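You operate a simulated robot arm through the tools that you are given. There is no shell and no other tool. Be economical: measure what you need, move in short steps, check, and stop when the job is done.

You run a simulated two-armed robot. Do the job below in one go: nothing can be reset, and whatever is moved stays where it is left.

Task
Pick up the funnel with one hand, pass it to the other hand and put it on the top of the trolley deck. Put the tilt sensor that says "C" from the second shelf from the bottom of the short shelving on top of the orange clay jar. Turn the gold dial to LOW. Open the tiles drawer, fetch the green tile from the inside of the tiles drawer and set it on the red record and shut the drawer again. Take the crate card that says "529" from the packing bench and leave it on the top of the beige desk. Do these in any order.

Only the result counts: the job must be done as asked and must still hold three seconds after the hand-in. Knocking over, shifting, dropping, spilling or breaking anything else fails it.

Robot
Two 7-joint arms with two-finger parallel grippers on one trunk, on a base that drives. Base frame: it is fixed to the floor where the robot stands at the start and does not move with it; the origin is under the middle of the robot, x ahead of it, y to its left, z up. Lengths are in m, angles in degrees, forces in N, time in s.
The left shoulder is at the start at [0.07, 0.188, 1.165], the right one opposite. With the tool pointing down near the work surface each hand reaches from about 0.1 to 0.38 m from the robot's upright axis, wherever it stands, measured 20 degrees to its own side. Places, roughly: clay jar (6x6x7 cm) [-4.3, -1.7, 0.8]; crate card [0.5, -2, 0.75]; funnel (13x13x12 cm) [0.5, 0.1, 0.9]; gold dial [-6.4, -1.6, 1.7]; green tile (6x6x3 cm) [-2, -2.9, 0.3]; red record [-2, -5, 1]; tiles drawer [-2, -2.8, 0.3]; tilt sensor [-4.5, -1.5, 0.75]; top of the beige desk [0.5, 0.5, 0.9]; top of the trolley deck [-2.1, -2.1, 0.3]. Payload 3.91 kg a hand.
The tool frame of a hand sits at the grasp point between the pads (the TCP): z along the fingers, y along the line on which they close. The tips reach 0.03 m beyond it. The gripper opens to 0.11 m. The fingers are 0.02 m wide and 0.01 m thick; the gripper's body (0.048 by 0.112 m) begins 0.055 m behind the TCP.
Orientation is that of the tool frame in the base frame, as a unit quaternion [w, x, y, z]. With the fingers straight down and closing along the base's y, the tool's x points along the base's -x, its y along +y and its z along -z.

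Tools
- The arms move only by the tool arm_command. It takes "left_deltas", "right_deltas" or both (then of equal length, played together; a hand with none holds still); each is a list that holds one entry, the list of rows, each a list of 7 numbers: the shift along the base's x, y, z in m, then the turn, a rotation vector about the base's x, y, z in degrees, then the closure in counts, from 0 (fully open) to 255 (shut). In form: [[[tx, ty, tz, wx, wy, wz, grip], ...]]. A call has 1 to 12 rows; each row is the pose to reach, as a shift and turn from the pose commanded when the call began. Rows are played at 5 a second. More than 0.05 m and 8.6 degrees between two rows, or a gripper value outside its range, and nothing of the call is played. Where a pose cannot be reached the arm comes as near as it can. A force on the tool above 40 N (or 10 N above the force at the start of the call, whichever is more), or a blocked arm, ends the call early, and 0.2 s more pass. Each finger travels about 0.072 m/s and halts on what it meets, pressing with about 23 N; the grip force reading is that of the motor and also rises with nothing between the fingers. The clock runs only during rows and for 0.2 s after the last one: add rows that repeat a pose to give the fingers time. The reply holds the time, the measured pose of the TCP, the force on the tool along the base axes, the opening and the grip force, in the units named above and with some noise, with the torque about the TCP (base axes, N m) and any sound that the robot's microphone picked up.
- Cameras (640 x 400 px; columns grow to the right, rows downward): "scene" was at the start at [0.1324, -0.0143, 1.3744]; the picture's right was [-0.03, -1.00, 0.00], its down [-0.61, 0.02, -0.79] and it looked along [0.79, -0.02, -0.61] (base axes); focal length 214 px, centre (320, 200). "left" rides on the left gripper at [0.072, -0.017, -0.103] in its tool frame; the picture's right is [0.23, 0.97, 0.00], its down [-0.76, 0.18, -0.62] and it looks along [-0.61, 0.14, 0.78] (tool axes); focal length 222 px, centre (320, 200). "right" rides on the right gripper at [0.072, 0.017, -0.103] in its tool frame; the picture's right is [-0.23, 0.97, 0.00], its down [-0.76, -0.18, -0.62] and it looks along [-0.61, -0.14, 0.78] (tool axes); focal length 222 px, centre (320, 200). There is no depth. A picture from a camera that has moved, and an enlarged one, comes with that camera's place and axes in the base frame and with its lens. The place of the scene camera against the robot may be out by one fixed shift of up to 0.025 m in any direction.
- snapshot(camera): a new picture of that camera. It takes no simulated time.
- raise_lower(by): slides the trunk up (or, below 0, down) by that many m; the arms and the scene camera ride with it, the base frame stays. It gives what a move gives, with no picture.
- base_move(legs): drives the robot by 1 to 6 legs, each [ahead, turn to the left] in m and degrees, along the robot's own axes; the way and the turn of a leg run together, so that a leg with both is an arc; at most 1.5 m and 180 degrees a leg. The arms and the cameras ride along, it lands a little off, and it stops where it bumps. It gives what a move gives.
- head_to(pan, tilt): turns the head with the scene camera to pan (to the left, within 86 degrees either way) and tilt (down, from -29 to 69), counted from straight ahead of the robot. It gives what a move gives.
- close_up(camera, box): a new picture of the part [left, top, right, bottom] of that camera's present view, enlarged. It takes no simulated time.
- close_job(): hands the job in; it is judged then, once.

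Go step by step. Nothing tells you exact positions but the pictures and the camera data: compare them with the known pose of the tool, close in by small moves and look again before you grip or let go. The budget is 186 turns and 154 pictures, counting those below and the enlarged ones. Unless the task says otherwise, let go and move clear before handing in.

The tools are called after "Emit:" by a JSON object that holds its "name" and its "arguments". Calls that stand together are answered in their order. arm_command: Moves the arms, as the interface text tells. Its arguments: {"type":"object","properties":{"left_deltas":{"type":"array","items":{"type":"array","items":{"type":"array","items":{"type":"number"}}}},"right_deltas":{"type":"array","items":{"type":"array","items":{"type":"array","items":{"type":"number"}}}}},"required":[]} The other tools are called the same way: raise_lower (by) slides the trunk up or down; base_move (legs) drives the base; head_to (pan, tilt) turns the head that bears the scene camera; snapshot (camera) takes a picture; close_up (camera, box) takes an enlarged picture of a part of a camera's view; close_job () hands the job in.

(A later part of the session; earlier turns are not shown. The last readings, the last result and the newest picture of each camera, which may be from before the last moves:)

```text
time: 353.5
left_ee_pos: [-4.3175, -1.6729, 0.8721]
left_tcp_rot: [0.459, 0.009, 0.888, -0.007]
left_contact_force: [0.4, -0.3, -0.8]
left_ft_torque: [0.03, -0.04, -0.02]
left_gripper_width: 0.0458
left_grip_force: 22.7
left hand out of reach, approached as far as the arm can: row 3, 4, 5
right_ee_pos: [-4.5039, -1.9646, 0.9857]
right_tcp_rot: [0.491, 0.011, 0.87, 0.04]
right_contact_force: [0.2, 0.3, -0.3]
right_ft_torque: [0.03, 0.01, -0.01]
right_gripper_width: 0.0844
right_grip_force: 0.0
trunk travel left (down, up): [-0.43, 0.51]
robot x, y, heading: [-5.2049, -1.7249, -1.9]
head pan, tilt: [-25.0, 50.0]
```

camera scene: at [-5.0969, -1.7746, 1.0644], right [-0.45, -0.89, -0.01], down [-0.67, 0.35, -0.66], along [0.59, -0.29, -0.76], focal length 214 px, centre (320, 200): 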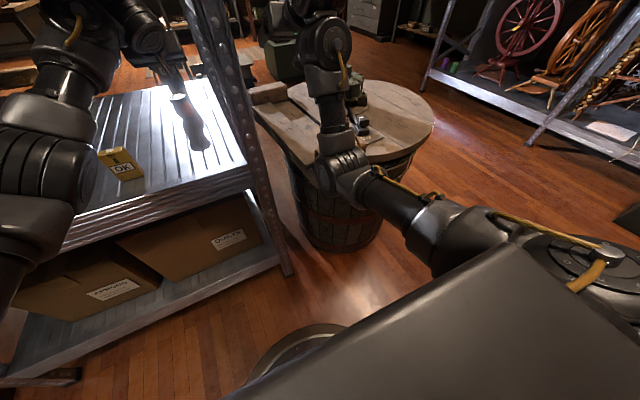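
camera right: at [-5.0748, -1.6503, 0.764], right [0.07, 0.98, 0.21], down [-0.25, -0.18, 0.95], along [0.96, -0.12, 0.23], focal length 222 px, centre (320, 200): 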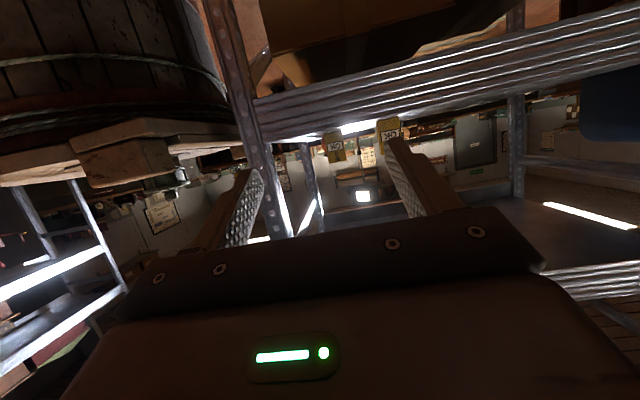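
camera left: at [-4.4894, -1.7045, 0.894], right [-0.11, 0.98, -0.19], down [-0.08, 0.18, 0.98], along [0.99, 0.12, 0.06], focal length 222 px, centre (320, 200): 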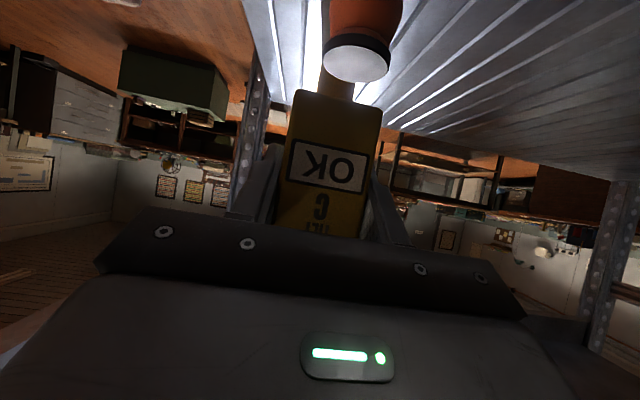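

Reached (-4.3175, -1.673). I check alignment over the lid.

Emit:
{"name": "head_to", "arguments": {"pan": 0, "tilt": 20}}

Emit:
{"name": "close_up", "arguments": {"camera": "left", "box": [240, 0, 440, 250]}}

Emit:
{"name": "close_up", "arguments": {"camera": "scene", "box": [250, 140, 370, 260]}}

```text
time: 354.4
left_ee_pos: [-4.3184, -1.672, 0.8724]
left_tcp_rot: [0.46, 0.009, 0.888, -0.006]
left_contact_force: [0.9, -0.1, -0.2]
left_ft_torque: [0.0, -0.02, 0.02]
left_gripper_width: 0.0457
left_grip_force: 23.2
right_ee_pos: [-4.5045, -1.9637, 0.9859]
right_tcp_rot: [0.491, 0.012, 0.87, 0.04]
right_contact_force: [0.5, 0.8, -0.2]
right_ft_torque: [0.0, -0.01, -0.02]
right_gripper_width: 0.0842
right_grip_force: 0.1
trunk travel left (down, up): [-0.43, 0.51]
robot x, y, heading: [-5.2071, -1.7245, -1.6]
head pan, tilt: [0.0, 20.0]
```

```text
1.60 times, centred on (340, 125) of left
camera zoom: at [-4.4441, -1.6865, 0.8725], right [-0.11, 0.98, -0.19], down [-0.06, 0.18, 0.98], along [0.99, 0.12, 0.04], focal length 355 px, centre (288, 320)
```

zoom: 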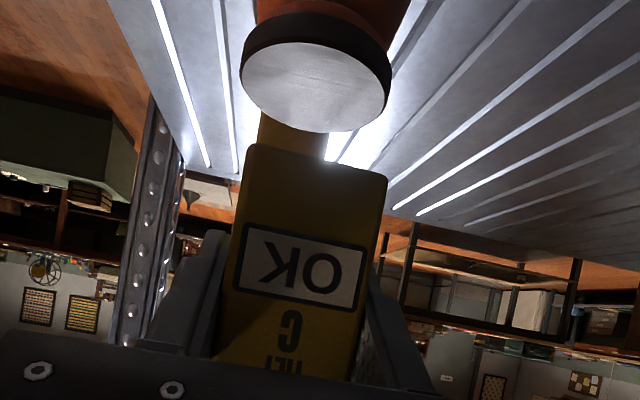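

```text
3.33 times, centred on (310, 200) of scene
camera zoom: at [-5.0684, -1.7405, 1.1576], right [-0.03, -1.0, 0.0], down [-0.34, 0.01, -0.94], along [0.94, -0.03, -0.34], focal length 715 px, centre (353, 200)
```

zoom: 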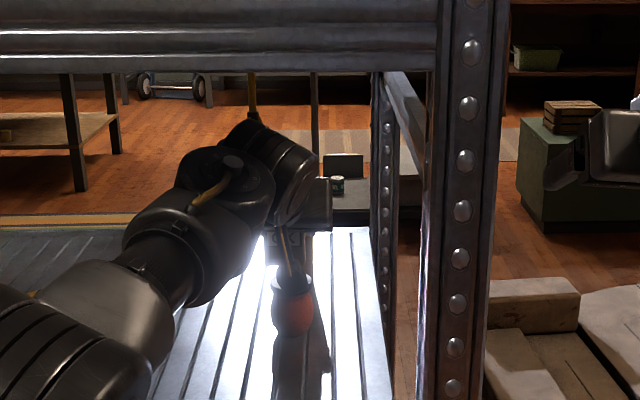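

Sensor is within ~1 cm of the lid's centre, 4 cm above it. I lower it down to contact.

Emit:
{"name": "arm_command", "arguments": {"left_deltas": [[[0.004, -0.003, -0.01, 0, 0, 0, 255], [0.008, -0.003, -0.02, 0, 0, 0, 255], [0.008, -0.003, -0.028, 0, 0, 0, 255], [0.008, -0.003, -0.032, 0, 0, 0, 255], [0.008, -0.003, -0.032, 0, 0, 0, 255]]]}}

Emit:
{"name": "arm_command", "arguments": {"left_deltas": [[[0, 0, -0.002, 0, 0, 0, 255], [0, 0, -0.004, 0, 0, 0, 255], [0, 0, -0.006, 0, 0, 0, 255], [0, 0, -0.006, 0, 0, 0, 255]]]}}

Emit:
{"name": "close_up", "arguments": {"camera": "left", "box": [240, 0, 440, 250]}}

```text
time: 355.6
left_ee_pos: [-4.3187, -1.6747, 0.8439]
left_tcp_rot: [0.461, 0.008, 0.887, -0.006]
left_contact_force: [-0.9, 0.1, 18.5]
left_ft_torque: [-0.01, 0.15, 0.01]
left_gripper_width: 0.0456
left_grip_force: 22.4
left hand out of reach, approached as far as the arm can: row 1, 2, 3, 4, 5
right_ee_pos: [-4.5069, -1.9638, 0.988]
right_tcp_rot: [0.493, 0.013, 0.869, 0.039]
right_contact_force: [0.4, 0.1, -0.2]
right_ft_torque: [0.02, 0.03, 0.0]
right_gripper_width: 0.0841
right_grip_force: 0.1
trunk travel left (down, up): [-0.43, 0.51]
robot x, y, heading: [-5.2082, -1.7218, -1.9]
head pan, tilt: [0.0, 20.0]
```

```text
time: 356.6
left_ee_pos: [-4.3198, -1.675, 0.8366]
left_tcp_rot: [0.461, 0.009, 0.887, -0.006]
left_contact_force: [0.5, -2.2, 17.5]
left_ft_torque: [0.1, 0.01, 0.0]
left_gripper_width: 0.0458
left_grip_force: 23.1
right_ee_pos: [-4.5074, -1.9647, 0.9868]
right_tcp_rot: [0.493, 0.012, 0.869, 0.04]
right_contact_force: [0.3, 0.2, -0.6]
right_ft_torque: [-0.01, 0.02, 0.01]
right_gripper_width: 0.0843
right_grip_force: 0.0
trunk travel left (down, up): [-0.43, 0.51]
robot x, y, heading: [-5.2103, -1.7235, -1.7]
head pan, tilt: [0.0, 20.0]
```

```text
1.60 times, centred on (340, 125) of left
camera zoom: at [-4.4458, -1.6893, 0.8368], right [-0.11, 0.98, -0.19], down [-0.07, 0.18, 0.98], along [0.99, 0.12, 0.05], focal length 355 px, centre (288, 320)
```

zoom: 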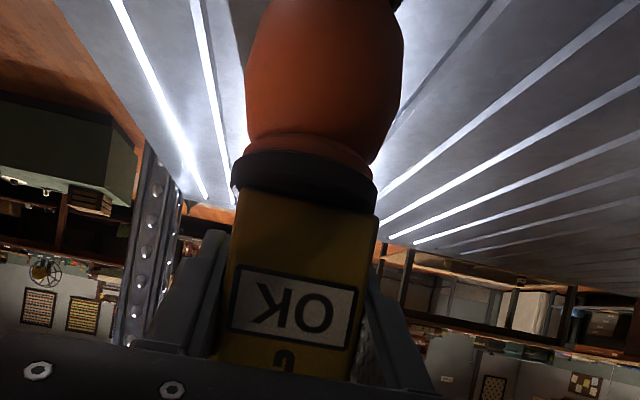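

It rests on the lid. I open the fingers and withdraw straight back.

Emit:
{"name": "arm_command", "arguments": {"left_deltas": [[[0, 0, 0, 0, 0, 0, 200], [0, 0, 0, 0, 0, 0, 110], [0, 0, 0, 0, 0, 0, 60], [0, 0, 0, 0, 0, 0, 40], [-0.02, 0, 0.005, 0, 0, 0, 40], [-0.05, 0, 0.01, 0, 0, 0, 40], [-0.09, 0, 0.015, 0, 0, 0, 40], [-0.13, 0, 0.02, 0, 0, 0, 40], [-0.13, 0, 0.02, 0, 0, 0, 40]]]}}

Emit:
{"name": "snapshot", "arguments": {"camera": "left"}}

```text
time: 358.6
left_ee_pos: [-4.449, -1.6727, 0.852]
left_tcp_rot: [0.459, 0.009, 0.888, -0.007]
left_contact_force: [0.6, -0.1, 0.2]
left_ft_torque: [-0.03, -0.01, -0.01]
left_gripper_width: 0.0926
left_grip_force: 0.0
right_ee_pos: [-4.5048, -1.9634, 0.9849]
right_tcp_rot: [0.491, 0.012, 0.87, 0.039]
right_contact_force: [0.7, -0.6, 0.6]
right_ft_torque: [-0.02, -0.03, -0.04]
right_gripper_width: 0.084
right_grip_force: 0.1
trunk travel left (down, up): [-0.43, 0.51]
robot x, y, heading: [-5.206, -1.7259, -1.5]
head pan, tilt: [0.0, 20.0]
```

```text
17 pictures are left
camera left: at [-4.5751, -1.6875, 0.8527], right [-0.11, 0.98, -0.19], down [-0.06, 0.18, 0.98], along [0.99, 0.12, 0.04], focal length 222 px, centre (320, 200)
```

left: 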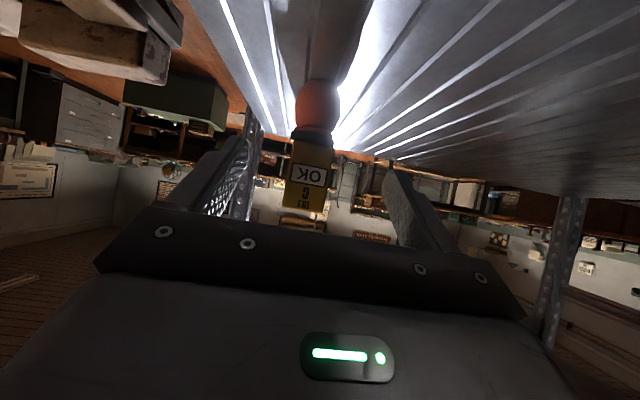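

C stands upright on the jar lid reading OK. I back out of the shelving, turn north, raise the trunk and look at the wall with the dial.

Emit:
{"name": "base_move", "arguments": {"legs": [[-0.42, 0]]}}

Emit:
{"name": "raise_lower", "arguments": {"by": 0.37}}

Emit:
{"name": "base_move", "arguments": {"legs": [[0, 92]]}}

Emit:
{"name": "head_to", "arguments": {"pan": 80, "tilt": 5}}

Emit:
{"name": "snapshot", "arguments": {"camera": "scene"}}

```text
time: 361.2
left_ee_pos: [-4.868, -1.6682, 0.8542]
left_tcp_rot: [0.459, 0.014, 0.888, -0.009]
left_contact_force: [0.2, 0.7, 0.6]
left_ft_torque: [-0.01, -0.01, -0.02]
left_gripper_width: 0.0926
left_grip_force: 0.0
right_ee_pos: [-4.9264, -1.9565, 0.9868]
right_tcp_rot: [0.492, 0.016, 0.87, 0.038]
right_contact_force: [0.1, -0.2, 0.1]
right_ft_torque: [-0.04, -0.02, -0.04]
right_gripper_width: 0.084
right_grip_force: 0.0
trunk travel left (down, up): [-0.43, 0.51]
robot x, y, heading: [-5.6296, -1.7095, -2.2]
head pan, tilt: [0.0, 20.0]
```

```text
time: 364.8
left_ee_pos: [-4.8672, -1.6681, 1.2228]
left_tcp_rot: [0.46, 0.014, 0.888, -0.009]
left_contact_force: [-0.5, -0.6, -0.6]
left_ft_torque: [0.0, 0.0, 0.01]
left_gripper_width: 0.0927
left_grip_force: 0.1
right_ee_pos: [-4.9258, -1.9572, 1.3545]
right_tcp_rot: [0.491, 0.017, 0.87, 0.037]
right_contact_force: [-0.2, -0.7, -0.7]
right_ft_torque: [-0.01, -0.03, -0.01]
right_gripper_width: 0.0842
right_grip_force: 0.1
trunk travel left (down, up): [-0.8, 0.14]
robot x, y, heading: [-5.6274, -1.7124, -2.2]
head pan, tilt: [0.0, 20.0]
```

```text
time: 369.0
left_ee_pos: [-5.6823, -0.9522, 1.2224]
left_tcp_rot: [0.328, -0.624, 0.632, 0.321]
left_contact_force: [1.3, -0.1, -0.1]
left_ft_torque: [0.01, -0.03, 0.0]
left_gripper_width: 0.0929
left_grip_force: 0.1
right_ee_pos: [-5.392, -1.0055, 1.3555]
right_tcp_rot: [0.318, -0.609, 0.622, 0.376]
right_contact_force: [0.4, -0.1, -0.6]
right_ft_torque: [0.01, 0.0, 0.01]
right_gripper_width: 0.084
right_grip_force: 0.1
trunk travel left (down, up): [-0.8, 0.14]
robot x, y, heading: [-5.6268, -1.7097, 88.5]
head pan, tilt: [0.0, 20.0]
```

```text
time: 370.6
left_ee_pos: [-5.6834, -0.9515, 1.2237]
left_tcp_rot: [0.328, -0.624, 0.633, 0.321]
left_contact_force: [0.3, 0.3, -0.4]
left_ft_torque: [0.0, -0.03, -0.04]
left_gripper_width: 0.0927
left_grip_force: 0.1
right_ee_pos: [-5.3934, -1.0057, 1.3553]
right_tcp_rot: [0.319, -0.608, 0.622, 0.376]
right_contact_force: [0.0, -0.7, 0.3]
right_ft_torque: [0.0, 0.02, 0.0]
right_gripper_width: 0.0841
right_grip_force: 0.0
trunk travel left (down, up): [-0.8, 0.14]
robot x, y, heading: [-5.625, -1.7116, 88.8]
head pan, tilt: [80.0, 5.0]
```

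```text
16 pictures are left
camera scene: at [-5.7198, -1.6545, 1.552], right [0.19, 0.98, 0.0], down [0.09, -0.02, -1.0], along [-0.98, 0.19, -0.09], focal length 214 px, centre (320, 200)
```

scene: 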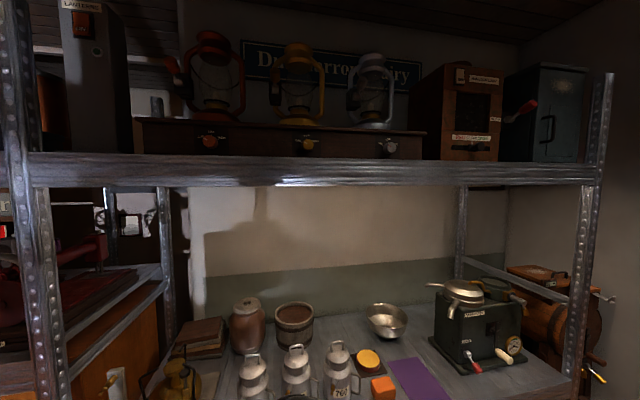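

Three dials (red, gold, white) on the lantern box on the top shelf. I zoom on the gold one.

Emit:
{"name": "close_up", "arguments": {"camera": "scene", "box": [260, 115, 350, 175]}}

```text
6.67 times, centred on (305, 145) of scene
camera zoom: at [-5.7198, -1.6545, 1.552], right [0.19, 0.98, 0.0], down [0.09, -0.02, -1.0], along [-0.98, 0.19, -0.09], focal length 1430 px, centre (420, 567)
```

zoom: 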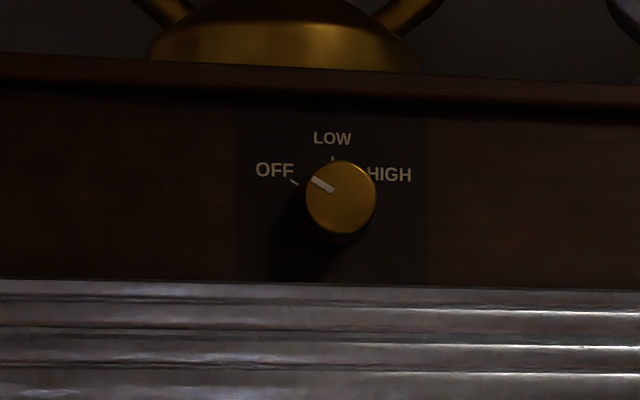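

The gold knob points to OFF (−60°); LOW is straight up, at about (-6.4, -1.56, 1.665). First I swing the right arm aside to its own side so it won't reach the shelf.

Emit:
{"name": "arm_command", "arguments": {"right_deltas": [[[0.0487, -0.0052, 0, 0, 0, -4.4, 60], [0.0968, -0.0142, 0, 0, 0, -8.8, 60], [0.1441, -0.0268, 0, 0, 0, -13.2, 60], [0.1903, -0.0431, 0, 0, 0, -17.6, 60], [0.235, -0.0628, 0, 0, 0, -22, 60], [0.2782, -0.0859, 0, 0, 0, -26.4, 60], [0.3194, -0.1122, 0, 0, 0, -30.8, 60], [0.3586, -0.1417, 0, 0, 0, -35.2, 60], [0.3953, -0.174, 0, 0, 0, -39.6, 60], [0.4294, -0.2091, 0, 0, 0, -44, 60], [0.4608, -0.2467, 0, 0, 0, -48.4, 60], [0.4892, -0.2865, 0, 0, 0, -52.8, 60]]]}}

Emit:
{"name": "raise_lower", "arguments": {"by": 0.14}}

Emit:
{"name": "arm_command", "arguments": {"left_deltas": [[[0, 0, 0.04, 0, 0, 0, 40], [0, 0, 0.08, 0, 0, 0, 40], [0, 0, 0.12, 0, 0, 0, 40], [0, 0, 0.16, 4, 0, 0, 40], [0, -0.01, 0.2, 8, 0, 0, 40], [0, -0.02, 0.24, 12, 0, 0, 40], [0, -0.03, 0.28, 16, 0, 0, 40], [0, -0.04, 0.3, 20, 0, 0, 40], [0, -0.04, 0.31, 20, 0, 0, 40]]]}}

```text
time: 371.0
left_ee_pos: [-5.6791, -0.952, 1.224]
left_tcp_rot: [0.328, -0.624, 0.632, 0.323]
left_contact_force: [0.7, 0.1, 0.6]
left_ft_torque: [-0.01, 0.01, 0.03]
left_gripper_width: 0.0928
left_grip_force: 0.0
right_ee_pos: [-5.349, -1.0111, 1.3562]
right_tcp_rot: [0.333, -0.586, 0.64, 0.369]
right_contact_force: [-3.0, 21.6, -2.9]
right_ft_torque: [0.63, -0.01, -0.77]
right_gripper_width: 0.084
right_grip_force: 0.0
trunk travel left (down, up): [-0.8, 0.14]
robot x, y, heading: [-5.6272, -1.7146, 88.9]
head pan, tilt: [80.0, 5.0]
stopped in row 2 (right hand): the force on the tool passed its limit at 56 N (the readings are from after the stop); the commanded pose is now the measured one
```

```text
time: 372.7
left_ee_pos: [-5.6829, -0.9515, 1.3624]
left_tcp_rot: [0.329, -0.623, 0.633, 0.32]
left_contact_force: [-0.5, -0.8, 0.3]
left_ft_torque: [0.03, 0.0, 0.02]
left_gripper_width: 0.0926
left_grip_force: 0.1
right_ee_pos: [-5.3521, -1.0098, 1.4956]
right_tcp_rot: [0.333, -0.587, 0.64, 0.368]
right_contact_force: [-6.7, 33.5, -7.5]
right_ft_torque: [1.51, -0.1, -1.41]
right_gripper_width: 0.0842
right_grip_force: 0.1
trunk travel left (down, up): [-0.94, 0.0]
robot x, y, heading: [-5.6289, -1.7103, 88.7]
head pan, tilt: [80.0, 5.0]
```

```text
time: 374.7
left_ee_pos: [-5.6833, -0.9918, 1.6729]
left_tcp_rot: [0.432, -0.557, 0.567, 0.426]
left_contact_force: [-0.4, 0.4, 0.5]
left_ft_torque: [-0.01, 0.03, 0.01]
left_gripper_width: 0.0927
left_grip_force: 0.0
right_ee_pos: [-5.3517, -1.0106, 1.4952]
right_tcp_rot: [0.334, -0.586, 0.64, 0.368]
right_contact_force: [-7.1, 36.2, -8.9]
right_ft_torque: [1.6, -0.07, -1.5]
right_gripper_width: 0.0842
right_grip_force: 0.1
trunk travel left (down, up): [-0.94, 0.0]
robot x, y, heading: [-5.6265, -1.7147, 89.1]
head pan, tilt: [80.0, 5.0]
```

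The right wrist was again folded tight. I extend it forward a bit, then swing.

Emit:
{"name": "arm_command", "arguments": {"right_deltas": [[[0.0, 0.015, 0, 3, 0, 0, 60], [0.0, 0.04, 0, 7, 0, 0, 60], [0.0, 0.06, 0, 10, 0, 0, 60], [0.0, 0.06, 0, 10, 0, 0, 60]]]}}

Emit:
{"name": "arm_command", "arguments": {"right_deltas": [[[0.0487, -0.0052, 0, 0, 0, -4, 60], [0.0968, -0.0142, 0, 0, 0, -8, 60], [0.1441, -0.0268, 0, 0, 0, -12, 60], [0.1903, -0.0431, 0, 0, 0, -16, 60], [0.235, -0.0628, 0, 0, 0, -20, 60], [0.2782, -0.0859, 0, 0, 0, -24, 60], [0.3194, -0.1122, 0, 0, 0, -28, 60], [0.3586, -0.1417, 0, 0, 0, -32, 60], [0.3953, -0.174, 0, 0, 0, -36, 60], [0.4294, -0.2091, 0, 0, 0, -40, 60], [0.4608, -0.2467, 0, 0, 0, -44, 60]]]}}

```text
time: 375.7
left_ee_pos: [-5.682, -0.9935, 1.6735]
left_tcp_rot: [0.431, -0.558, 0.567, 0.426]
left_contact_force: [-0.5, 0.3, -0.2]
left_ft_torque: [-0.01, 0.01, 0.02]
left_gripper_width: 0.0928
left_grip_force: 0.1
right_ee_pos: [-5.3514, -0.9516, 1.4948]
right_tcp_rot: [0.384, -0.555, 0.605, 0.423]
right_contact_force: [-0.5, -0.8, 0.3]
right_ft_torque: [-0.02, -0.01, -0.03]
right_gripper_width: 0.0843
right_grip_force: 0.1
trunk travel left (down, up): [-0.94, 0.0]
robot x, y, heading: [-5.6277, -1.7109, 88.8]
head pan, tilt: [80.0, 5.0]
```

```text
time: 378.1
left_ee_pos: [-5.6824, -0.9943, 1.674]
left_tcp_rot: [0.431, -0.557, 0.566, 0.428]
left_contact_force: [0.2, 0.6, 0.6]
left_ft_torque: [0.02, -0.05, -0.01]
left_gripper_width: 0.0927
left_grip_force: 0.0
right_ee_pos: [-4.8891, -1.2004, 1.4947]
right_tcp_rot: [0.513, -0.288, 0.77, 0.248]
right_contact_force: [0.0, -1.0, -0.4]
right_ft_torque: [0.0, 0.02, 0.03]
right_gripper_width: 0.084
right_grip_force: 0.0
trunk travel left (down, up): [-0.94, 0.0]
robot x, y, heading: [-5.6289, -1.7113, 88.6]
head pan, tilt: [80.0, 5.0]
```

Right arm is aside. I pull the left hand back 10 cm, drive 0.2 m north and turn to face the dial.

Emit:
{"name": "arm_command", "arguments": {"left_deltas": [[[0, -0.04, 0, 0, 0, 0, 40], [0, -0.08, 0, 0, 0, 0, 40], [0, -0.1, 0, 0, 0, 0, 40], [0, -0.1, 0, 0, 0, 0, 40]]]}}

Emit:
{"name": "base_move", "arguments": {"legs": [[0.2, 0], [0, 91.4]]}}

Emit:
{"name": "snapshot", "arguments": {"camera": "left"}}

```text
time: 379.1
left_ee_pos: [-5.6821, -1.092, 1.6731]
left_tcp_rot: [0.43, -0.559, 0.566, 0.427]
left_contact_force: [-0.3, -0.4, 1.3]
left_ft_torque: [0.01, -0.03, -0.01]
left_gripper_width: 0.0925
left_grip_force: 0.1
right_ee_pos: [-4.8921, -1.1976, 1.4953]
right_tcp_rot: [0.513, -0.288, 0.77, 0.247]
right_contact_force: [0.0, 0.2, 0.0]
right_ft_torque: [0.01, 0.02, 0.02]
right_gripper_width: 0.0844
right_grip_force: 0.0
trunk travel left (down, up): [-0.94, 0.0]
robot x, y, heading: [-5.6293, -1.7137, 88.8]
head pan, tilt: [80.0, 5.0]
```

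```text
time: 384.5
left_ee_pos: [-6.2403, -1.5686, 1.6738]
left_tcp_rot: [-0.001, 0.795, -0.003, -0.606]
left_contact_force: [0.6, -0.8, -0.8]
left_ft_torque: [-0.01, -0.01, -0.02]
left_gripper_width: 0.0929
left_grip_force: 0.0
right_ee_pos: [-6.1417, -0.7772, 1.4947]
right_tcp_rot: [-0.185, 0.749, -0.338, -0.539]
right_contact_force: [-0.3, -0.1, 0.0]
right_ft_torque: [0.04, -0.01, -0.04]
right_gripper_width: 0.084
right_grip_force: 0.1
trunk travel left (down, up): [-0.94, 0.0]
robot x, y, heading: [-5.6198, -1.5101, 179.4]
head pan, tilt: [80.0, 5.0]
```

```text
14 pictures are left
camera left: at [-6.1208, -1.5531, 1.6307], right [0.05, -0.97, -0.22], down [0.4, -0.18, 0.9], along [-0.92, -0.14, 0.38], focal length 222 px, centre (320, 200)
```

left: 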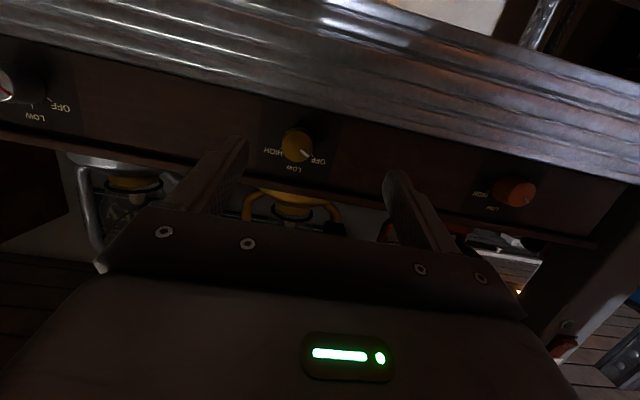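

I see the knob ahead at about y=-1.552, z=1.68. I move closer with a +30° pre-roll and look again.

Emit:
{"name": "arm_command", "arguments": {"left_deltas": [[[-0.015, 0.005, 0.003, 7.5, 0, 0, 40], [-0.03, 0.01, 0.006, 15, 0, 0, 60], [-0.045, 0.0166, 0.01, 22.5, 0, 0, 90], [-0.06, 0.0166, 0.012, 30, 0, 0, 100], [-0.06, 0.0166, 0.012, 30, 0, 0, 100]]]}}

Emit:
{"name": "snapshot", "arguments": {"camera": "left"}}

```text
time: 385.7
left_ee_pos: [-6.3013, -1.5534, 1.6852]
left_tcp_rot: [-0.206, 0.768, 0.155, -0.586]
left_contact_force: [0.0, -0.4, 0.1]
left_ft_torque: [0.01, 0.02, 0.0]
left_gripper_width: 0.067
left_grip_force: 0.1
right_ee_pos: [-6.1413, -0.7785, 1.4953]
right_tcp_rot: [-0.185, 0.75, -0.337, -0.539]
right_contact_force: [-0.3, -0.2, -0.5]
right_ft_torque: [0.0, 0.0, -0.02]
right_gripper_width: 0.084
right_grip_force: 0.1
trunk travel left (down, up): [-0.94, 0.0]
robot x, y, heading: [-5.6228, -1.5087, 179.8]
head pan, tilt: [80.0, 5.0]
```

```text
13 pictures are left
camera left: at [-6.1816, -1.518, 1.6558], right [0.05, -0.73, -0.68], down [0.4, -0.6, 0.69], along [-0.92, -0.31, 0.26], focal length 222 px, centre (320, 200)
```

left: 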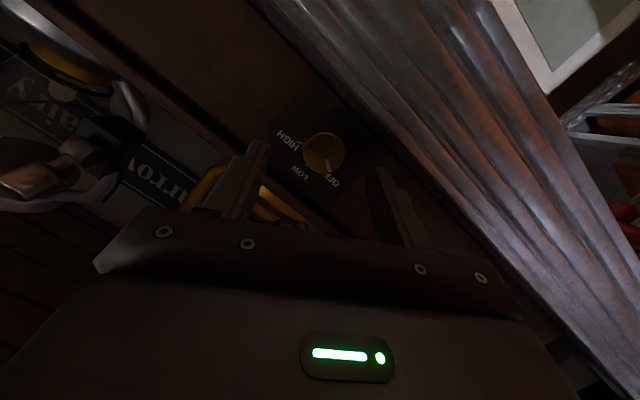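

Knob at (-6.36, -1.552, 1.674), 34 mm across. I close in, grip and hold.

Emit:
{"name": "arm_command", "arguments": {"left_deltas": [[[-0.02, -0.001, -0.003, 0, 0, 0, 100], [-0.035, -0.0016, -0.006, 0, 0, 0, 100], [-0.0437, -0.0016, -0.006, 0, 0, 0, 100], [-0.0437, -0.0016, -0.006, 0, 0, 0, 100], [-0.0437, -0.0016, -0.006, 0, 0, 0, 255], [-0.0437, -0.0016, -0.006, 0, 0, 0, 255], [-0.0437, -0.0016, -0.006, 0, 0, 0, 255], [-0.0437, -0.0016, -0.006, 0, 0, 0, 255]]]}}

Emit:
{"name": "snapshot", "arguments": {"camera": "left"}}

```text
time: 387.5
left_ee_pos: [-6.3447, -1.5555, 1.6796]
left_tcp_rot: [-0.206, 0.768, 0.155, -0.586]
left_contact_force: [-0.2, -1.2, -0.5]
left_ft_torque: [-0.1, -0.08, -0.08]
left_gripper_width: 0.0333
left_grip_force: 44.7
right_ee_pos: [-6.1418, -0.7788, 1.4941]
right_tcp_rot: [-0.185, 0.75, -0.336, -0.539]
right_contact_force: [-0.4, -0.2, 0.2]
right_ft_torque: [0.02, 0.0, -0.01]
right_gripper_width: 0.0841
right_grip_force: 0.0
trunk travel left (down, up): [-0.94, 0.0]
robot x, y, heading: [-5.6225, -1.5095, 179.2]
head pan, tilt: [80.0, 5.0]
```

```text
12 pictures are left
camera left: at [-6.225, -1.5197, 1.6499], right [0.05, -0.74, -0.68], down [0.4, -0.6, 0.69], along [-0.92, -0.31, 0.26], focal length 222 px, centre (320, 200)
```

left: 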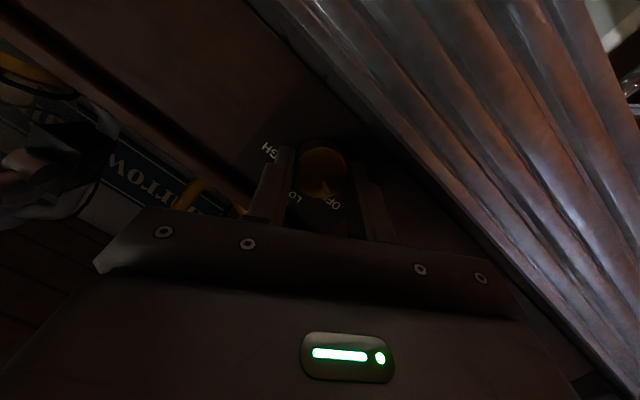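

Knob is gripped (33 mm). I rotate about its axis by −60° (clockwise as seen).

Emit:
{"name": "arm_command", "arguments": {"left_deltas": [[[0, 0.0007, 0.0002, -7.5, 0, 0, 255], [0, 0.0014, 0.0004, -15, 0, 0, 255], [0, 0.0022, 0.0006, -22.5, 0, 0, 255], [0, 0.0029, 0.0008, -30, 0, 0, 255], [0, 0.0036, 0.0007, -37.5, 0, 0, 255], [0, 0.0044, 0.0005, -45, 0, 0, 255], [0, 0.0051, 0.0003, -52.5, 0, 0, 255], [0, 0.0058, 0.0001, -60, 0, 0, 255], [0, 0.0058, 0.0001, -60, 0, 0, 255]]]}}

Emit:
{"name": "close_up", "arguments": {"camera": "left", "box": [220, 100, 420, 260]}}

```text
time: 389.5
left_ee_pos: [-6.3437, -1.5486, 1.6791]
left_tcp_rot: [0.207, 0.768, -0.161, -0.585]
left_contact_force: [-2.3, 0.6, 2.3]
left_ft_torque: [-0.02, 0.09, -0.15]
left_gripper_width: 0.0333
left_grip_force: 44.9
right_ee_pos: [-6.1404, -0.7781, 1.494]
right_tcp_rot: [-0.185, 0.75, -0.337, -0.538]
right_contact_force: [0.5, -0.3, -0.8]
right_ft_torque: [0.01, 0.01, 0.02]
right_gripper_width: 0.084
right_grip_force: 0.1
trunk travel left (down, up): [-0.94, 0.0]
robot x, y, heading: [-5.6241, -1.5104, 179.5]
head pan, tilt: [80.0, 5.0]
```

```text
2.50 times, centred on (320, 180) of left
camera zoom: at [-6.225, -1.5564, 1.6338], right [0.05, -0.95, 0.3], down [0.4, 0.3, 0.87], along [-0.92, 0.07, 0.4], focal length 555 px, centre (320, 250)
```

zoom: 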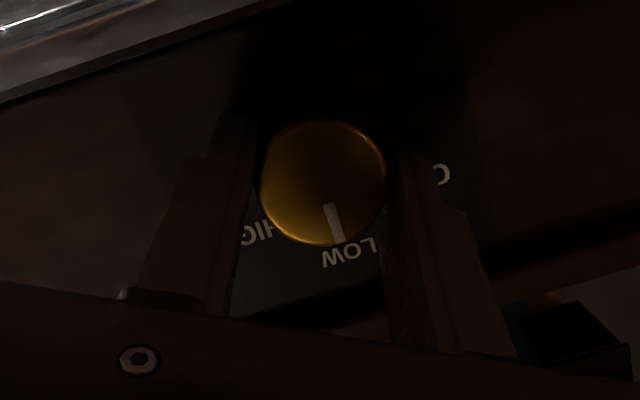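

The pointer is exactly at LOW. I release and withdraw.

Emit:
{"name": "arm_command", "arguments": {"left_deltas": [[[0, 0, 0, 0, 0, 0, 200], [0, 0, 0, 0, 0, 0, 120], [0, 0, 0, 0, 0, 0, 90], [0.02, 0, 0, 0, 0, 0, 90], [0.05, 0, 0.005, 0, 0, 0, 90], [0.09, 0, 0.01, 8, 0, 0, 60], [0.1, 0, 0.01, 16, 0, 0, 60], [0.1, 0, 0.01, 24, 0, 0, 60], [0.1, 0, 0.01, 30, 0, 0, 60]]]}}

Emit:
{"name": "close_up", "arguments": {"camera": "left", "box": [220, 80, 420, 220]}}

```text
time: 391.5
left_ee_pos: [-6.2441, -1.5477, 1.6898]
left_tcp_rot: [-0.002, 0.794, -0.003, -0.607]
left_contact_force: [-1.1, -0.3, 0.4]
left_ft_torque: [0.02, -0.01, -0.02]
left_gripper_width: 0.0842
left_grip_force: 0.1
right_ee_pos: [-6.141, -0.7785, 1.4956]
right_tcp_rot: [-0.185, 0.749, -0.337, -0.539]
right_contact_force: [-0.1, -0.3, -0.4]
right_ft_torque: [0.0, 0.01, 0.02]
right_gripper_width: 0.0842
right_grip_force: 0.0
trunk travel left (down, up): [-0.94, 0.0]
robot x, y, heading: [-5.6253, -1.5074, 179.2]
head pan, tilt: [80.0, 5.0]
```

```text
2.86 times, centred on (320, 150) of left
camera zoom: at [-6.1245, -1.5325, 1.6472], right [0.05, -0.97, -0.22], down [0.4, -0.18, 0.9], along [-0.92, -0.14, 0.38], focal length 635 px, centre (320, 343)
```

zoom: 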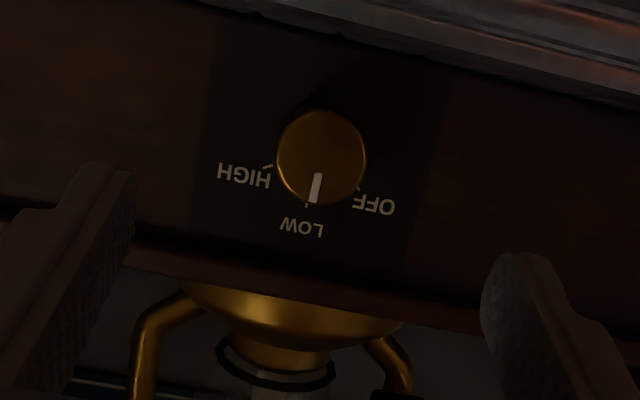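

The dial is at LOW. I back off, turn south, lower the trunk some and swing the right arm forward again for travelling.

Emit:
{"name": "base_move", "arguments": {"legs": [[-0.35, 0], [0, 90.5]]}}

Emit:
{"name": "raise_lower", "arguments": {"by": -0.3}}

Emit:
{"name": "arm_command", "arguments": {"right_deltas": [[[0.0325, -0.0365, 0, 0, 0, 4, 60], [0.0674, -0.0707, 0, 0, 0, 8, 60], [0.1046, -0.1024, 0, 0, 0, 12, 60], [0.1439, -0.1314, 0, 0, 0, 16, 60], [0.1852, -0.1576, 0, 0, 0, 20, 60], [0.2282, -0.1808, 0, 0, 0, 24, 60], [0.2726, -0.201, 0, 0, 0, 28, 60], [0.3185, -0.218, 0, 0, 0, 32, 60], [0.3653, -0.2318, 0, 0, 0, 36, 60], [0.413, -0.2423, 0, 0, 0, 40, 60], [0.4614, -0.2495, 0, 0, 0, 44, 60]]]}}

```text
time: 397.7
left_ee_pos: [-5.2146, -2.1327, 1.6903]
left_tcp_rot: [0.434, 0.557, 0.568, -0.423]
left_contact_force: [0.5, 0.8, -0.1]
left_ft_torque: [-0.01, 0.03, -0.01]
left_gripper_width: 0.0844
left_grip_force: 0.1
right_ee_pos: [-5.9868, -2.0514, 1.495]
right_tcp_rot: [0.258, 0.764, 0.303, -0.508]
right_contact_force: [-0.8, 1.0, 1.2]
right_ft_torque: [0.03, -0.01, -0.04]
right_gripper_width: 0.0844
right_grip_force: 0.0
trunk travel left (down, up): [-0.94, 0.0]
robot x, y, heading: [-5.2697, -1.5162, -89.4]
head pan, tilt: [80.0, 5.0]
```

```text
time: 400.7
left_ee_pos: [-5.2144, -2.1336, 1.3904]
left_tcp_rot: [0.434, 0.557, 0.568, -0.424]
left_contact_force: [0.6, 0.0, 0.2]
left_ft_torque: [-0.01, 0.02, 0.03]
left_gripper_width: 0.0839
left_grip_force: 0.1
right_ee_pos: [-5.9879, -2.0519, 1.1955]
right_tcp_rot: [0.257, 0.764, 0.303, -0.508]
right_contact_force: [0.6, -1.0, -0.1]
right_ft_torque: [0.01, -0.03, 0.04]
right_gripper_width: 0.0842
right_grip_force: 0.0
trunk travel left (down, up): [-0.64, 0.3]
robot x, y, heading: [-5.2711, -1.5141, -89.0]
head pan, tilt: [80.0, 5.0]
```

```text
time: 403.1
left_ee_pos: [-5.2122, -2.1338, 1.3899]
left_tcp_rot: [0.435, 0.556, 0.568, -0.424]
left_contact_force: [-0.1, 0.5, 0.1]
left_ft_torque: [0.05, 0.0, -0.03]
left_gripper_width: 0.084
left_grip_force: 0.0
right_ee_pos: [-5.5244, -2.3007, 1.1977]
right_tcp_rot: [0.429, 0.594, 0.567, -0.376]
right_contact_force: [0.5, 0.9, 0.1]
right_ft_torque: [-0.01, 0.02, -0.03]
right_gripper_width: 0.0842
right_grip_force: 0.0
trunk travel left (down, up): [-0.64, 0.3]
robot x, y, heading: [-5.2695, -1.5146, -89.0]
head pan, tilt: [80.0, 5.0]
```

Now the long drive back east by the known southern way, in two stages.

Emit:
{"name": "base_move", "arguments": {"legs": [[0, 4.5], [1.22, 0], [0, 49.5], [0.75, 0], [0, 35], [1.4, 0]]}}

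```text
time: 423.8
left_ee_pos: [-2.527, -3.081, 1.3893]
left_tcp_rot: [0.607, -0.001, 0.795, 0.002]
left_contact_force: [0.4, 0.4, 0.8]
left_ft_torque: [-0.02, -0.02, -0.02]
left_gripper_width: 0.0841
left_grip_force: 0.0
right_ee_pos: [-2.3653, -3.3977, 1.1965]
right_tcp_rot: [0.569, 0.027, 0.821, 0.033]
right_contact_force: [-0.2, 0.5, -0.1]
right_ft_torque: [0.01, 0.04, -0.01]
right_gripper_width: 0.0841
right_grip_force: 0.1
trunk travel left (down, up): [-0.64, 0.3]
robot x, y, heading: [-3.1495, -3.1284, -0.1]
head pan, tilt: [80.0, 5.0]
```

Emit:
{"name": "base_move", "arguments": {"legs": [[0, -54.7], [1.13, 0], [0, 54.8], [1.15, 0], [0, 66.8], [1.5, 0]]}}

Emit:
{"name": "base_move", "arguments": {"legs": [[0.45, 0], [0, -66.8]]}}

Emit:
{"name": "head_to", "arguments": {"pan": 0, "tilt": 30}}

Emit:
{"name": "snapshot", "arguments": {"camera": "scene"}}

```text
time: 449.5
left_ee_pos: [-0.4866, -2.1092, 1.3906]
left_tcp_rot: [0.512, -0.425, 0.672, 0.325]
left_contact_force: [-0.7, -0.1, -0.1]
left_ft_torque: [0.0, -0.04, -0.02]
left_gripper_width: 0.0844
left_grip_force: 0.1
right_ee_pos: [-0.1306, -2.1006, 1.1968]
right_tcp_rot: [0.464, -0.414, 0.71, 0.331]
right_contact_force: [0.0, -0.6, 0.0]
right_ft_torque: [0.0, 0.03, -0.02]
right_gripper_width: 0.084
right_grip_force: 0.1
trunk travel left (down, up): [-0.64, 0.3]
robot x, y, heading: [-0.7157, -2.6908, 64.5]
head pan, tilt: [80.0, 5.0]
```

```text
time: 455.2
left_ee_pos: [0.1073, -2.2542, 1.3906]
left_tcp_rot: [0.607, 0.011, 0.795, -0.007]
left_contact_force: [-0.7, 0.0, 0.1]
left_ft_torque: [-0.04, -0.02, 0.04]
left_gripper_width: 0.0843
left_grip_force: 0.1
right_ee_pos: [0.2587, -2.5741, 1.1968]
right_tcp_rot: [0.569, 0.04, 0.821, 0.024]
right_contact_force: [0.6, 0.9, -0.2]
right_ft_torque: [0.03, 0.0, -0.02]
right_gripper_width: 0.0842
right_grip_force: 0.1
trunk travel left (down, up): [-0.64, 0.3]
robot x, y, heading: [-0.5162, -2.2806, -1.8]
head pan, tilt: [80.0, 5.0]
```

```text
time: 456.7
left_ee_pos: [0.1071, -2.253, 1.3893]
left_tcp_rot: [0.606, 0.011, 0.795, -0.007]
left_contact_force: [0.4, 0.1, -0.9]
left_ft_torque: [0.0, 0.02, 0.02]
left_gripper_width: 0.0842
left_grip_force: 0.1
right_ee_pos: [0.259, -2.5744, 1.1976]
right_tcp_rot: [0.569, 0.04, 0.821, 0.025]
right_contact_force: [-0.2, 0.7, 0.9]
right_ft_torque: [0.0, -0.03, -0.01]
right_gripper_width: 0.084
right_grip_force: 0.1
trunk travel left (down, up): [-0.64, 0.3]
robot x, y, heading: [-0.5137, -2.2803, -1.7]
head pan, tilt: [0.0, 30.0]
```

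```text
9 pictures are left
camera scene: at [-0.3793, -2.297, 1.3516], right [-0.03, -1.0, 0.0], down [-0.5, 0.02, -0.87], along [0.87, -0.03, -0.5], focal length 214 px, centre (320, 200)
```

scene: 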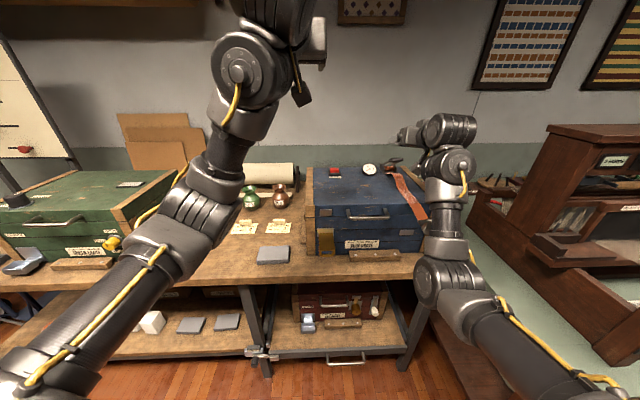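

I can see two small cards behind a grey plate on the bench. Zoom to read.

Emit:
{"name": "close_up", "arguments": {"camera": "scene", "box": [225, 205, 305, 255]}}

```text
8.00 times, centred on (265, 230) of scene
camera zoom: at [-0.3793, -2.297, 1.3516], right [-0.03, -1.0, 0.0], down [-0.5, 0.02, -0.87], along [0.87, -0.03, -0.5], focal length 1716 px, centre (760, -40)
```

zoom: 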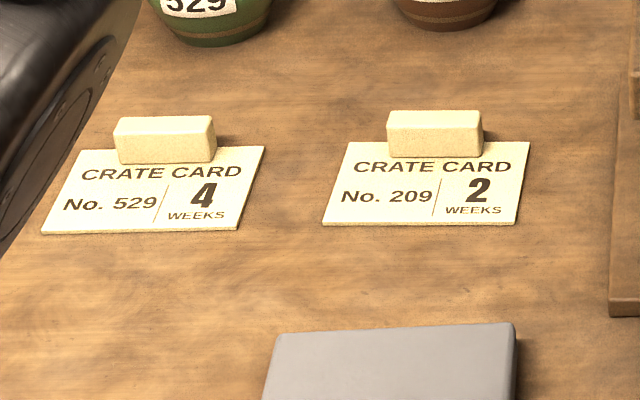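

Card 529 is the left one, with a raised grip block at about (0.41, -1.99). I lower the trunk a little, keep the right hand high, and bring the left hand over with a steeper slant.

Emit:
{"name": "raise_lower", "arguments": {"by": -0.13}}

Emit:
{"name": "arm_command", "arguments": {"left_deltas": [[[0, 0.04, -0.01, 0, 5, 0, 60], [0, 0.08, -0.03, 0, 10, 0, 60], [0, 0.12, -0.05, 0, 15, 0, 60], [0, 0.16, -0.07, 0, 20, 0, 60], [0, 0.2, -0.09, 0, 25, 0, 60], [0, 0.23, -0.12, 0, 30, 0, 60], [0, 0.25, -0.15, 0, 35, 0, 60], [0, 0.25, -0.18, 0, 35, 0, 60], [0, 0.25, -0.2, 0, 35, 0, 60]]], "right_deltas": [[[0, 0, 0.03, 0, 0, 0, 60], [0, 0, 0.06, 0, 0, 0, 60], [0, 0, 0.09, 0, 0, 0, 60], [0, 0, 0.12, 0, 0, 0, 60], [0, 0, 0.15, 0, 0, 0, 60], [0, 0, 0.15, 0, 0, 0, 60], [0, 0, 0.15, 0, 0, 0, 60], [0, 0, 0.15, 0, 0, 0, 60], [0, 0, 0.15, 0, 0, 0, 60]]]}}

Emit:
{"name": "snapshot", "arguments": {"camera": "left"}}

```text
time: 458.3
left_ee_pos: [0.106, -2.2531, 1.2608]
left_tcp_rot: [0.607, 0.012, 0.795, -0.008]
left_contact_force: [-1.0, 0.2, 1.0]
left_ft_torque: [0.01, -0.04, 0.01]
left_gripper_width: 0.0844
left_grip_force: 0.2
right_ee_pos: [0.2583, -2.5737, 1.0669]
right_tcp_rot: [0.57, 0.04, 0.82, 0.025]
right_contact_force: [-1.2, 0.2, -0.4]
right_ft_torque: [0.04, -0.01, 0.04]
right_gripper_width: 0.0841
right_grip_force: 0.1
trunk travel left (down, up): [-0.51, 0.43]
robot x, y, heading: [-0.5116, -2.281, -1.8]
head pan, tilt: [0.0, 30.0]
```

```text
time: 459.0
left_ee_pos: [0.1373, -2.1751, 1.1913]
left_tcp_rot: [0.529, 0.004, 0.849, -0.011]
left_contact_force: [7.4, -13.8, -3.4]
left_ft_torque: [-0.27, -0.66, 2.19]
left_gripper_width: 0.0844
left_grip_force: 0.1
left hand out of reach, approached as far as the arm can: row 2, 3
right_ee_pos: [0.2594, -2.5739, 1.1354]
right_tcp_rot: [0.569, 0.039, 0.821, 0.025]
right_contact_force: [0.6, 0.4, -0.2]
right_ft_torque: [0.0, 0.04, -0.02]
right_gripper_width: 0.0845
right_grip_force: 0.0
trunk travel left (down, up): [-0.51, 0.43]
robot x, y, heading: [-0.5152, -2.2822, -1.9]
head pan, tilt: [0.0, 30.0]
stopped in row 3 (left hand): the force on the tool passed its limit at 61 N (the readings are from after the stop); the commanded pose is now the measured one
```

```text
7 pictures are left
camera left: at [0.0118, -2.1904, 1.1711], right [-0.08, 0.97, -0.22], down [-0.22, 0.19, 0.96], along [0.97, 0.13, 0.2], focal length 222 px, centre (320, 200)
```

left: 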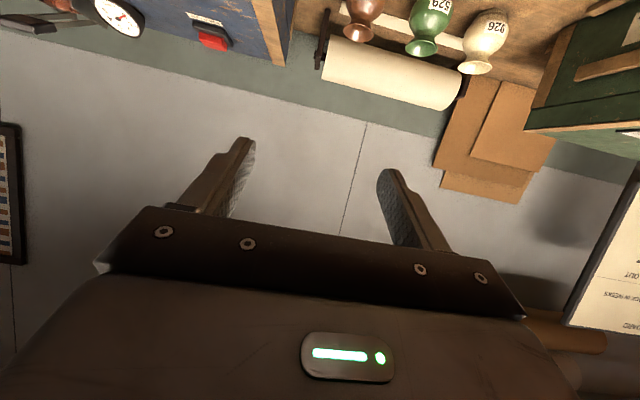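

Left wrist folded tight; I extend forward first, then move sideways and down with a gentler pitch.

Emit:
{"name": "arm_command", "arguments": {"left_deltas": [[[0.02, -0.005, 0, 0, -2, 0, 60], [0.06, 0, 0, 0, -2, 0, 60], [0.1, 0.02, 0, 0, -2, 0, 60], [0.14, 0.04, -0.01, 0, 0, 0, 60], [0.15, 0.08, -0.03, 0, 2, 0, 60], [0.15, 0.11, -0.06, 0, 5, 0, 60], [0.15, 0.14, -0.09, 0, 8, 0, 60], [0.15, 0.17, -0.12, 0, 11, 0, 60], [0.15, 0.185, -0.15, 0, 14, 0, 60], [0.15, 0.185, -0.17, 0, 14, 0, 60]]]}}

```text
time: 461.2
left_ee_pos: [0.2863, -1.9914, 1.0202]
left_tcp_rot: [0.422, 0.004, 0.907, -0.011]
left_contact_force: [0.5, -0.1, -1.1]
left_ft_torque: [-0.02, -0.05, 0.0]
left_gripper_width: 0.0843
left_grip_force: 0.0
right_ee_pos: [0.2583, -2.5754, 1.136]
right_tcp_rot: [0.569, 0.04, 0.821, 0.025]
right_contact_force: [1.1, -0.7, -0.2]
right_ft_torque: [-0.01, 0.02, 0.05]
right_gripper_width: 0.0842
right_grip_force: 0.0
trunk travel left (down, up): [-0.51, 0.43]
robot x, y, heading: [-0.5161, -2.2798, -2.0]
head pan, tilt: [0.0, 30.0]
```

Emit:
{"name": "arm_command", "arguments": {"left_deltas": [[[0.005, 0, -0.04, 0, 0, 0, 60], [0.01, 0, -0.08, 0, 0, 0, 60], [0.01, 0, -0.11, 0, 0, 0, 60], [0.01, 0, -0.11, 0, 0, 0, 60]]]}}

Emit:
{"name": "snapshot", "arguments": {"camera": "left"}}

```text
time: 462.2
left_ee_pos: [0.2963, -1.9909, 0.9114]
left_tcp_rot: [0.422, 0.004, 0.906, -0.01]
left_contact_force: [0.8, 0.1, 0.4]
left_ft_torque: [0.02, 0.02, -0.01]
left_gripper_width: 0.0846
left_grip_force: 0.1
right_ee_pos: [0.2578, -2.576, 1.1355]
right_tcp_rot: [0.57, 0.04, 0.821, 0.024]
right_contact_force: [-0.3, -1.1, 0.0]
right_ft_torque: [0.0, -0.02, 0.0]
right_gripper_width: 0.084
right_grip_force: 0.0
trunk travel left (down, up): [-0.51, 0.43]
robot x, y, heading: [-0.514, -2.2806, -1.6]
head pan, tilt: [0.0, 30.0]
```

```text
6 pictures are left
camera left: at [0.1711, -2.0061, 0.9227], right [-0.13, 0.97, -0.19], down [0.02, 0.19, 0.98], along [0.99, 0.12, -0.04], focal length 222 px, centre (320, 200)
```

left: 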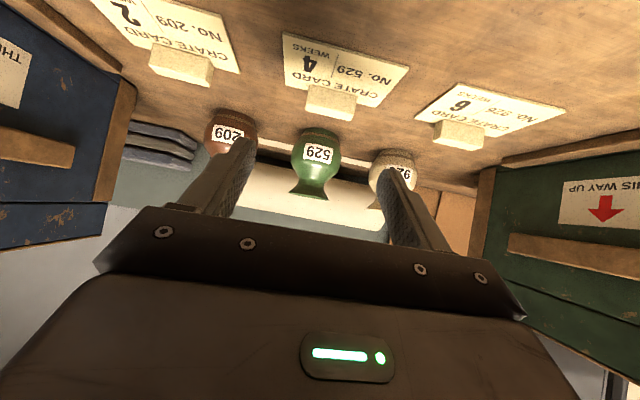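

Card 529 is centred ahead; its block is at about (0.412, -1.985, 0.80). I come in above it, lower around the block and grip.

Emit:
{"name": "arm_command", "arguments": {"left_deltas": [[[0.035, 0.002, -0.01, 0, 0, 0, 60], [0.07, 0.005, -0.025, 0, 0, 0, 60], [0.104, 0.006, -0.045, 0, 0, 0, 60], [0.104, 0.006, -0.07, 0, 0, 0, 60], [0.104, 0.006, -0.085, 0, 0, 0, 60], [0.104, 0.006, -0.085, 0, 0, 0, 60]]]}}

Emit:
{"name": "snapshot", "arguments": {"camera": "left"}}

```text
time: 463.6
left_ee_pos: [0.3959, -1.9841, 0.8271]
left_tcp_rot: [0.422, 0.004, 0.906, -0.011]
left_contact_force: [0.1, -0.7, 1.1]
left_ft_torque: [0.03, 0.01, -0.01]
left_gripper_width: 0.084
left_grip_force: 0.1
left hand out of reach, approached as far as the arm can: row 4, 5, 6
right_ee_pos: [0.2578, -2.5756, 1.1365]
right_tcp_rot: [0.57, 0.039, 0.82, 0.024]
right_contact_force: [0.4, -0.8, 0.3]
right_ft_torque: [-0.02, 0.0, 0.02]
right_gripper_width: 0.0843
right_grip_force: 0.0
trunk travel left (down, up): [-0.51, 0.43]
robot x, y, heading: [-0.5134, -2.2775, -1.7]
head pan, tilt: [0.0, 30.0]
```

```text
5 pictures are left
camera left: at [0.27, -1.9995, 0.8385], right [-0.13, 0.97, -0.19], down [0.02, 0.19, 0.98], along [0.99, 0.12, -0.04], focal length 222 px, centre (320, 200)
```

left: 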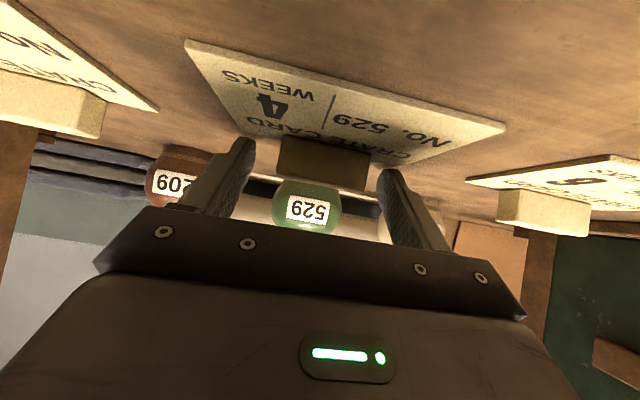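

The block is squarely between the fingers. I close and lift.

Emit:
{"name": "arm_command", "arguments": {"left_deltas": [[[0, -0.001, -0.003, 0, 0, 0, 110], [0, -0.001, -0.003, 0, 0, 0, 255], [0, -0.001, -0.003, 0, 0, 0, 255], [0, -0.001, -0.003, 0, 0, 0, 255], [0, -0.001, -0.003, 0, 0, 0, 255], [-0.005, -0.001, 0.02, 0, 0, 0, 255], [-0.01, -0.001, 0.05, 0, 0, 0, 255], [-0.015, -0.001, 0.08, 0, 0, 0, 255], [-0.02, -0.001, 0.12, 0, 0, 0, 255], [-0.02, -0.001, 0.16, 0, 0, 0, 255], [-0.02, -0.001, 0.16, 0, 0, 0, 255]]]}}

```text
time: 466.0
left_ee_pos: [0.3772, -1.9852, 0.9872]
left_tcp_rot: [0.421, 0.005, 0.907, -0.011]
left_contact_force: [0.8, -0.3, 0.0]
left_ft_torque: [0.0, -0.01, -0.04]
left_gripper_width: 0.0488
left_grip_force: 23.3
right_ee_pos: [0.26, -2.5757, 1.1353]
right_tcp_rot: [0.57, 0.04, 0.82, 0.024]
right_contact_force: [0.9, 0.4, -0.3]
right_ft_torque: [0.0, 0.02, -0.02]
right_gripper_width: 0.084
right_grip_force: 0.1
trunk travel left (down, up): [-0.51, 0.43]
robot x, y, heading: [-0.5153, -2.2793, -1.7]
head pan, tilt: [0.0, 30.0]
```

The card is held. I raise the trunk and drive back to the desk.

Emit:
{"name": "raise_lower", "arguments": {"by": 0.2}}

Emit:
{"name": "base_move", "arguments": {"legs": [[-0.33, 0], [0, 83], [1.25, 0], [1.15, 0], [0, -81.3]]}}

Emit:
{"name": "head_to", "arguments": {"pan": 15, "tilt": 30}}

Emit:
{"name": "snapshot", "arguments": {"camera": "scene"}}

```text
time: 468.2
left_ee_pos: [0.3772, -1.9858, 1.1879]
left_tcp_rot: [0.421, 0.004, 0.907, -0.01]
left_contact_force: [-0.4, -0.7, -0.2]
left_ft_torque: [0.01, 0.03, -0.03]
left_gripper_width: 0.0489
left_grip_force: 23.1
right_ee_pos: [0.2586, -2.576, 1.3353]
right_tcp_rot: [0.569, 0.04, 0.821, 0.024]
right_contact_force: [0.5, -0.5, 0.4]
right_ft_torque: [-0.04, 0.02, 0.0]
right_gripper_width: 0.0842
right_grip_force: 0.0
trunk travel left (down, up): [-0.71, 0.23]
robot x, y, heading: [-0.5174, -2.2774, -2.1]
head pan, tilt: [0.0, 30.0]
```

```text
time: 488.8
left_ee_pos: [0.3726, 0.435, 1.1884]
left_tcp_rot: [0.422, -0.011, 0.906, -0.004]
left_contact_force: [0.2, -0.6, -0.5]
left_ft_torque: [0.01, -0.04, -0.03]
left_gripper_width: 0.0489
left_grip_force: 22.9
right_ee_pos: [0.276, -0.1588, 1.3359]
right_tcp_rot: [0.57, 0.025, 0.821, 0.035]
right_contact_force: [0.3, 0.6, -0.4]
right_ft_torque: [0.02, -0.02, 0.03]
right_gripper_width: 0.0843
right_grip_force: 0.0
trunk travel left (down, up): [-0.71, 0.23]
robot x, y, heading: [-0.5098, 0.1082, -0.1]
head pan, tilt: [0.0, 30.0]
```

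```text
time: 489.6
left_ee_pos: [0.3737, 0.4354, 1.188]
left_tcp_rot: [0.422, -0.011, 0.907, -0.004]
left_contact_force: [0.1, 0.0, 0.1]
left_ft_torque: [-0.01, 0.02, -0.03]
left_gripper_width: 0.0491
left_grip_force: 23.3
right_ee_pos: [0.2755, -0.1582, 1.3361]
right_tcp_rot: [0.569, 0.025, 0.821, 0.035]
right_contact_force: [1.0, -0.2, 0.2]
right_ft_torque: [-0.02, 0.01, 0.02]
right_gripper_width: 0.0843
right_grip_force: 0.0
trunk travel left (down, up): [-0.71, 0.23]
robot x, y, heading: [-0.5084, 0.1129, 0.3]
head pan, tilt: [15.0, 30.0]
```

```text
4 pictures are left
camera scene: at [-0.3746, 0.12, 1.4216], right [0.26, -0.97, 0.0], down [-0.48, -0.13, -0.87], along [0.84, 0.23, -0.5], focal length 214 px, centre (320, 200)
```

scene: 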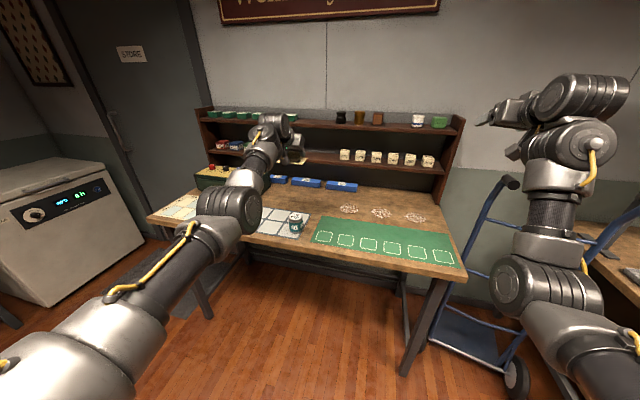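

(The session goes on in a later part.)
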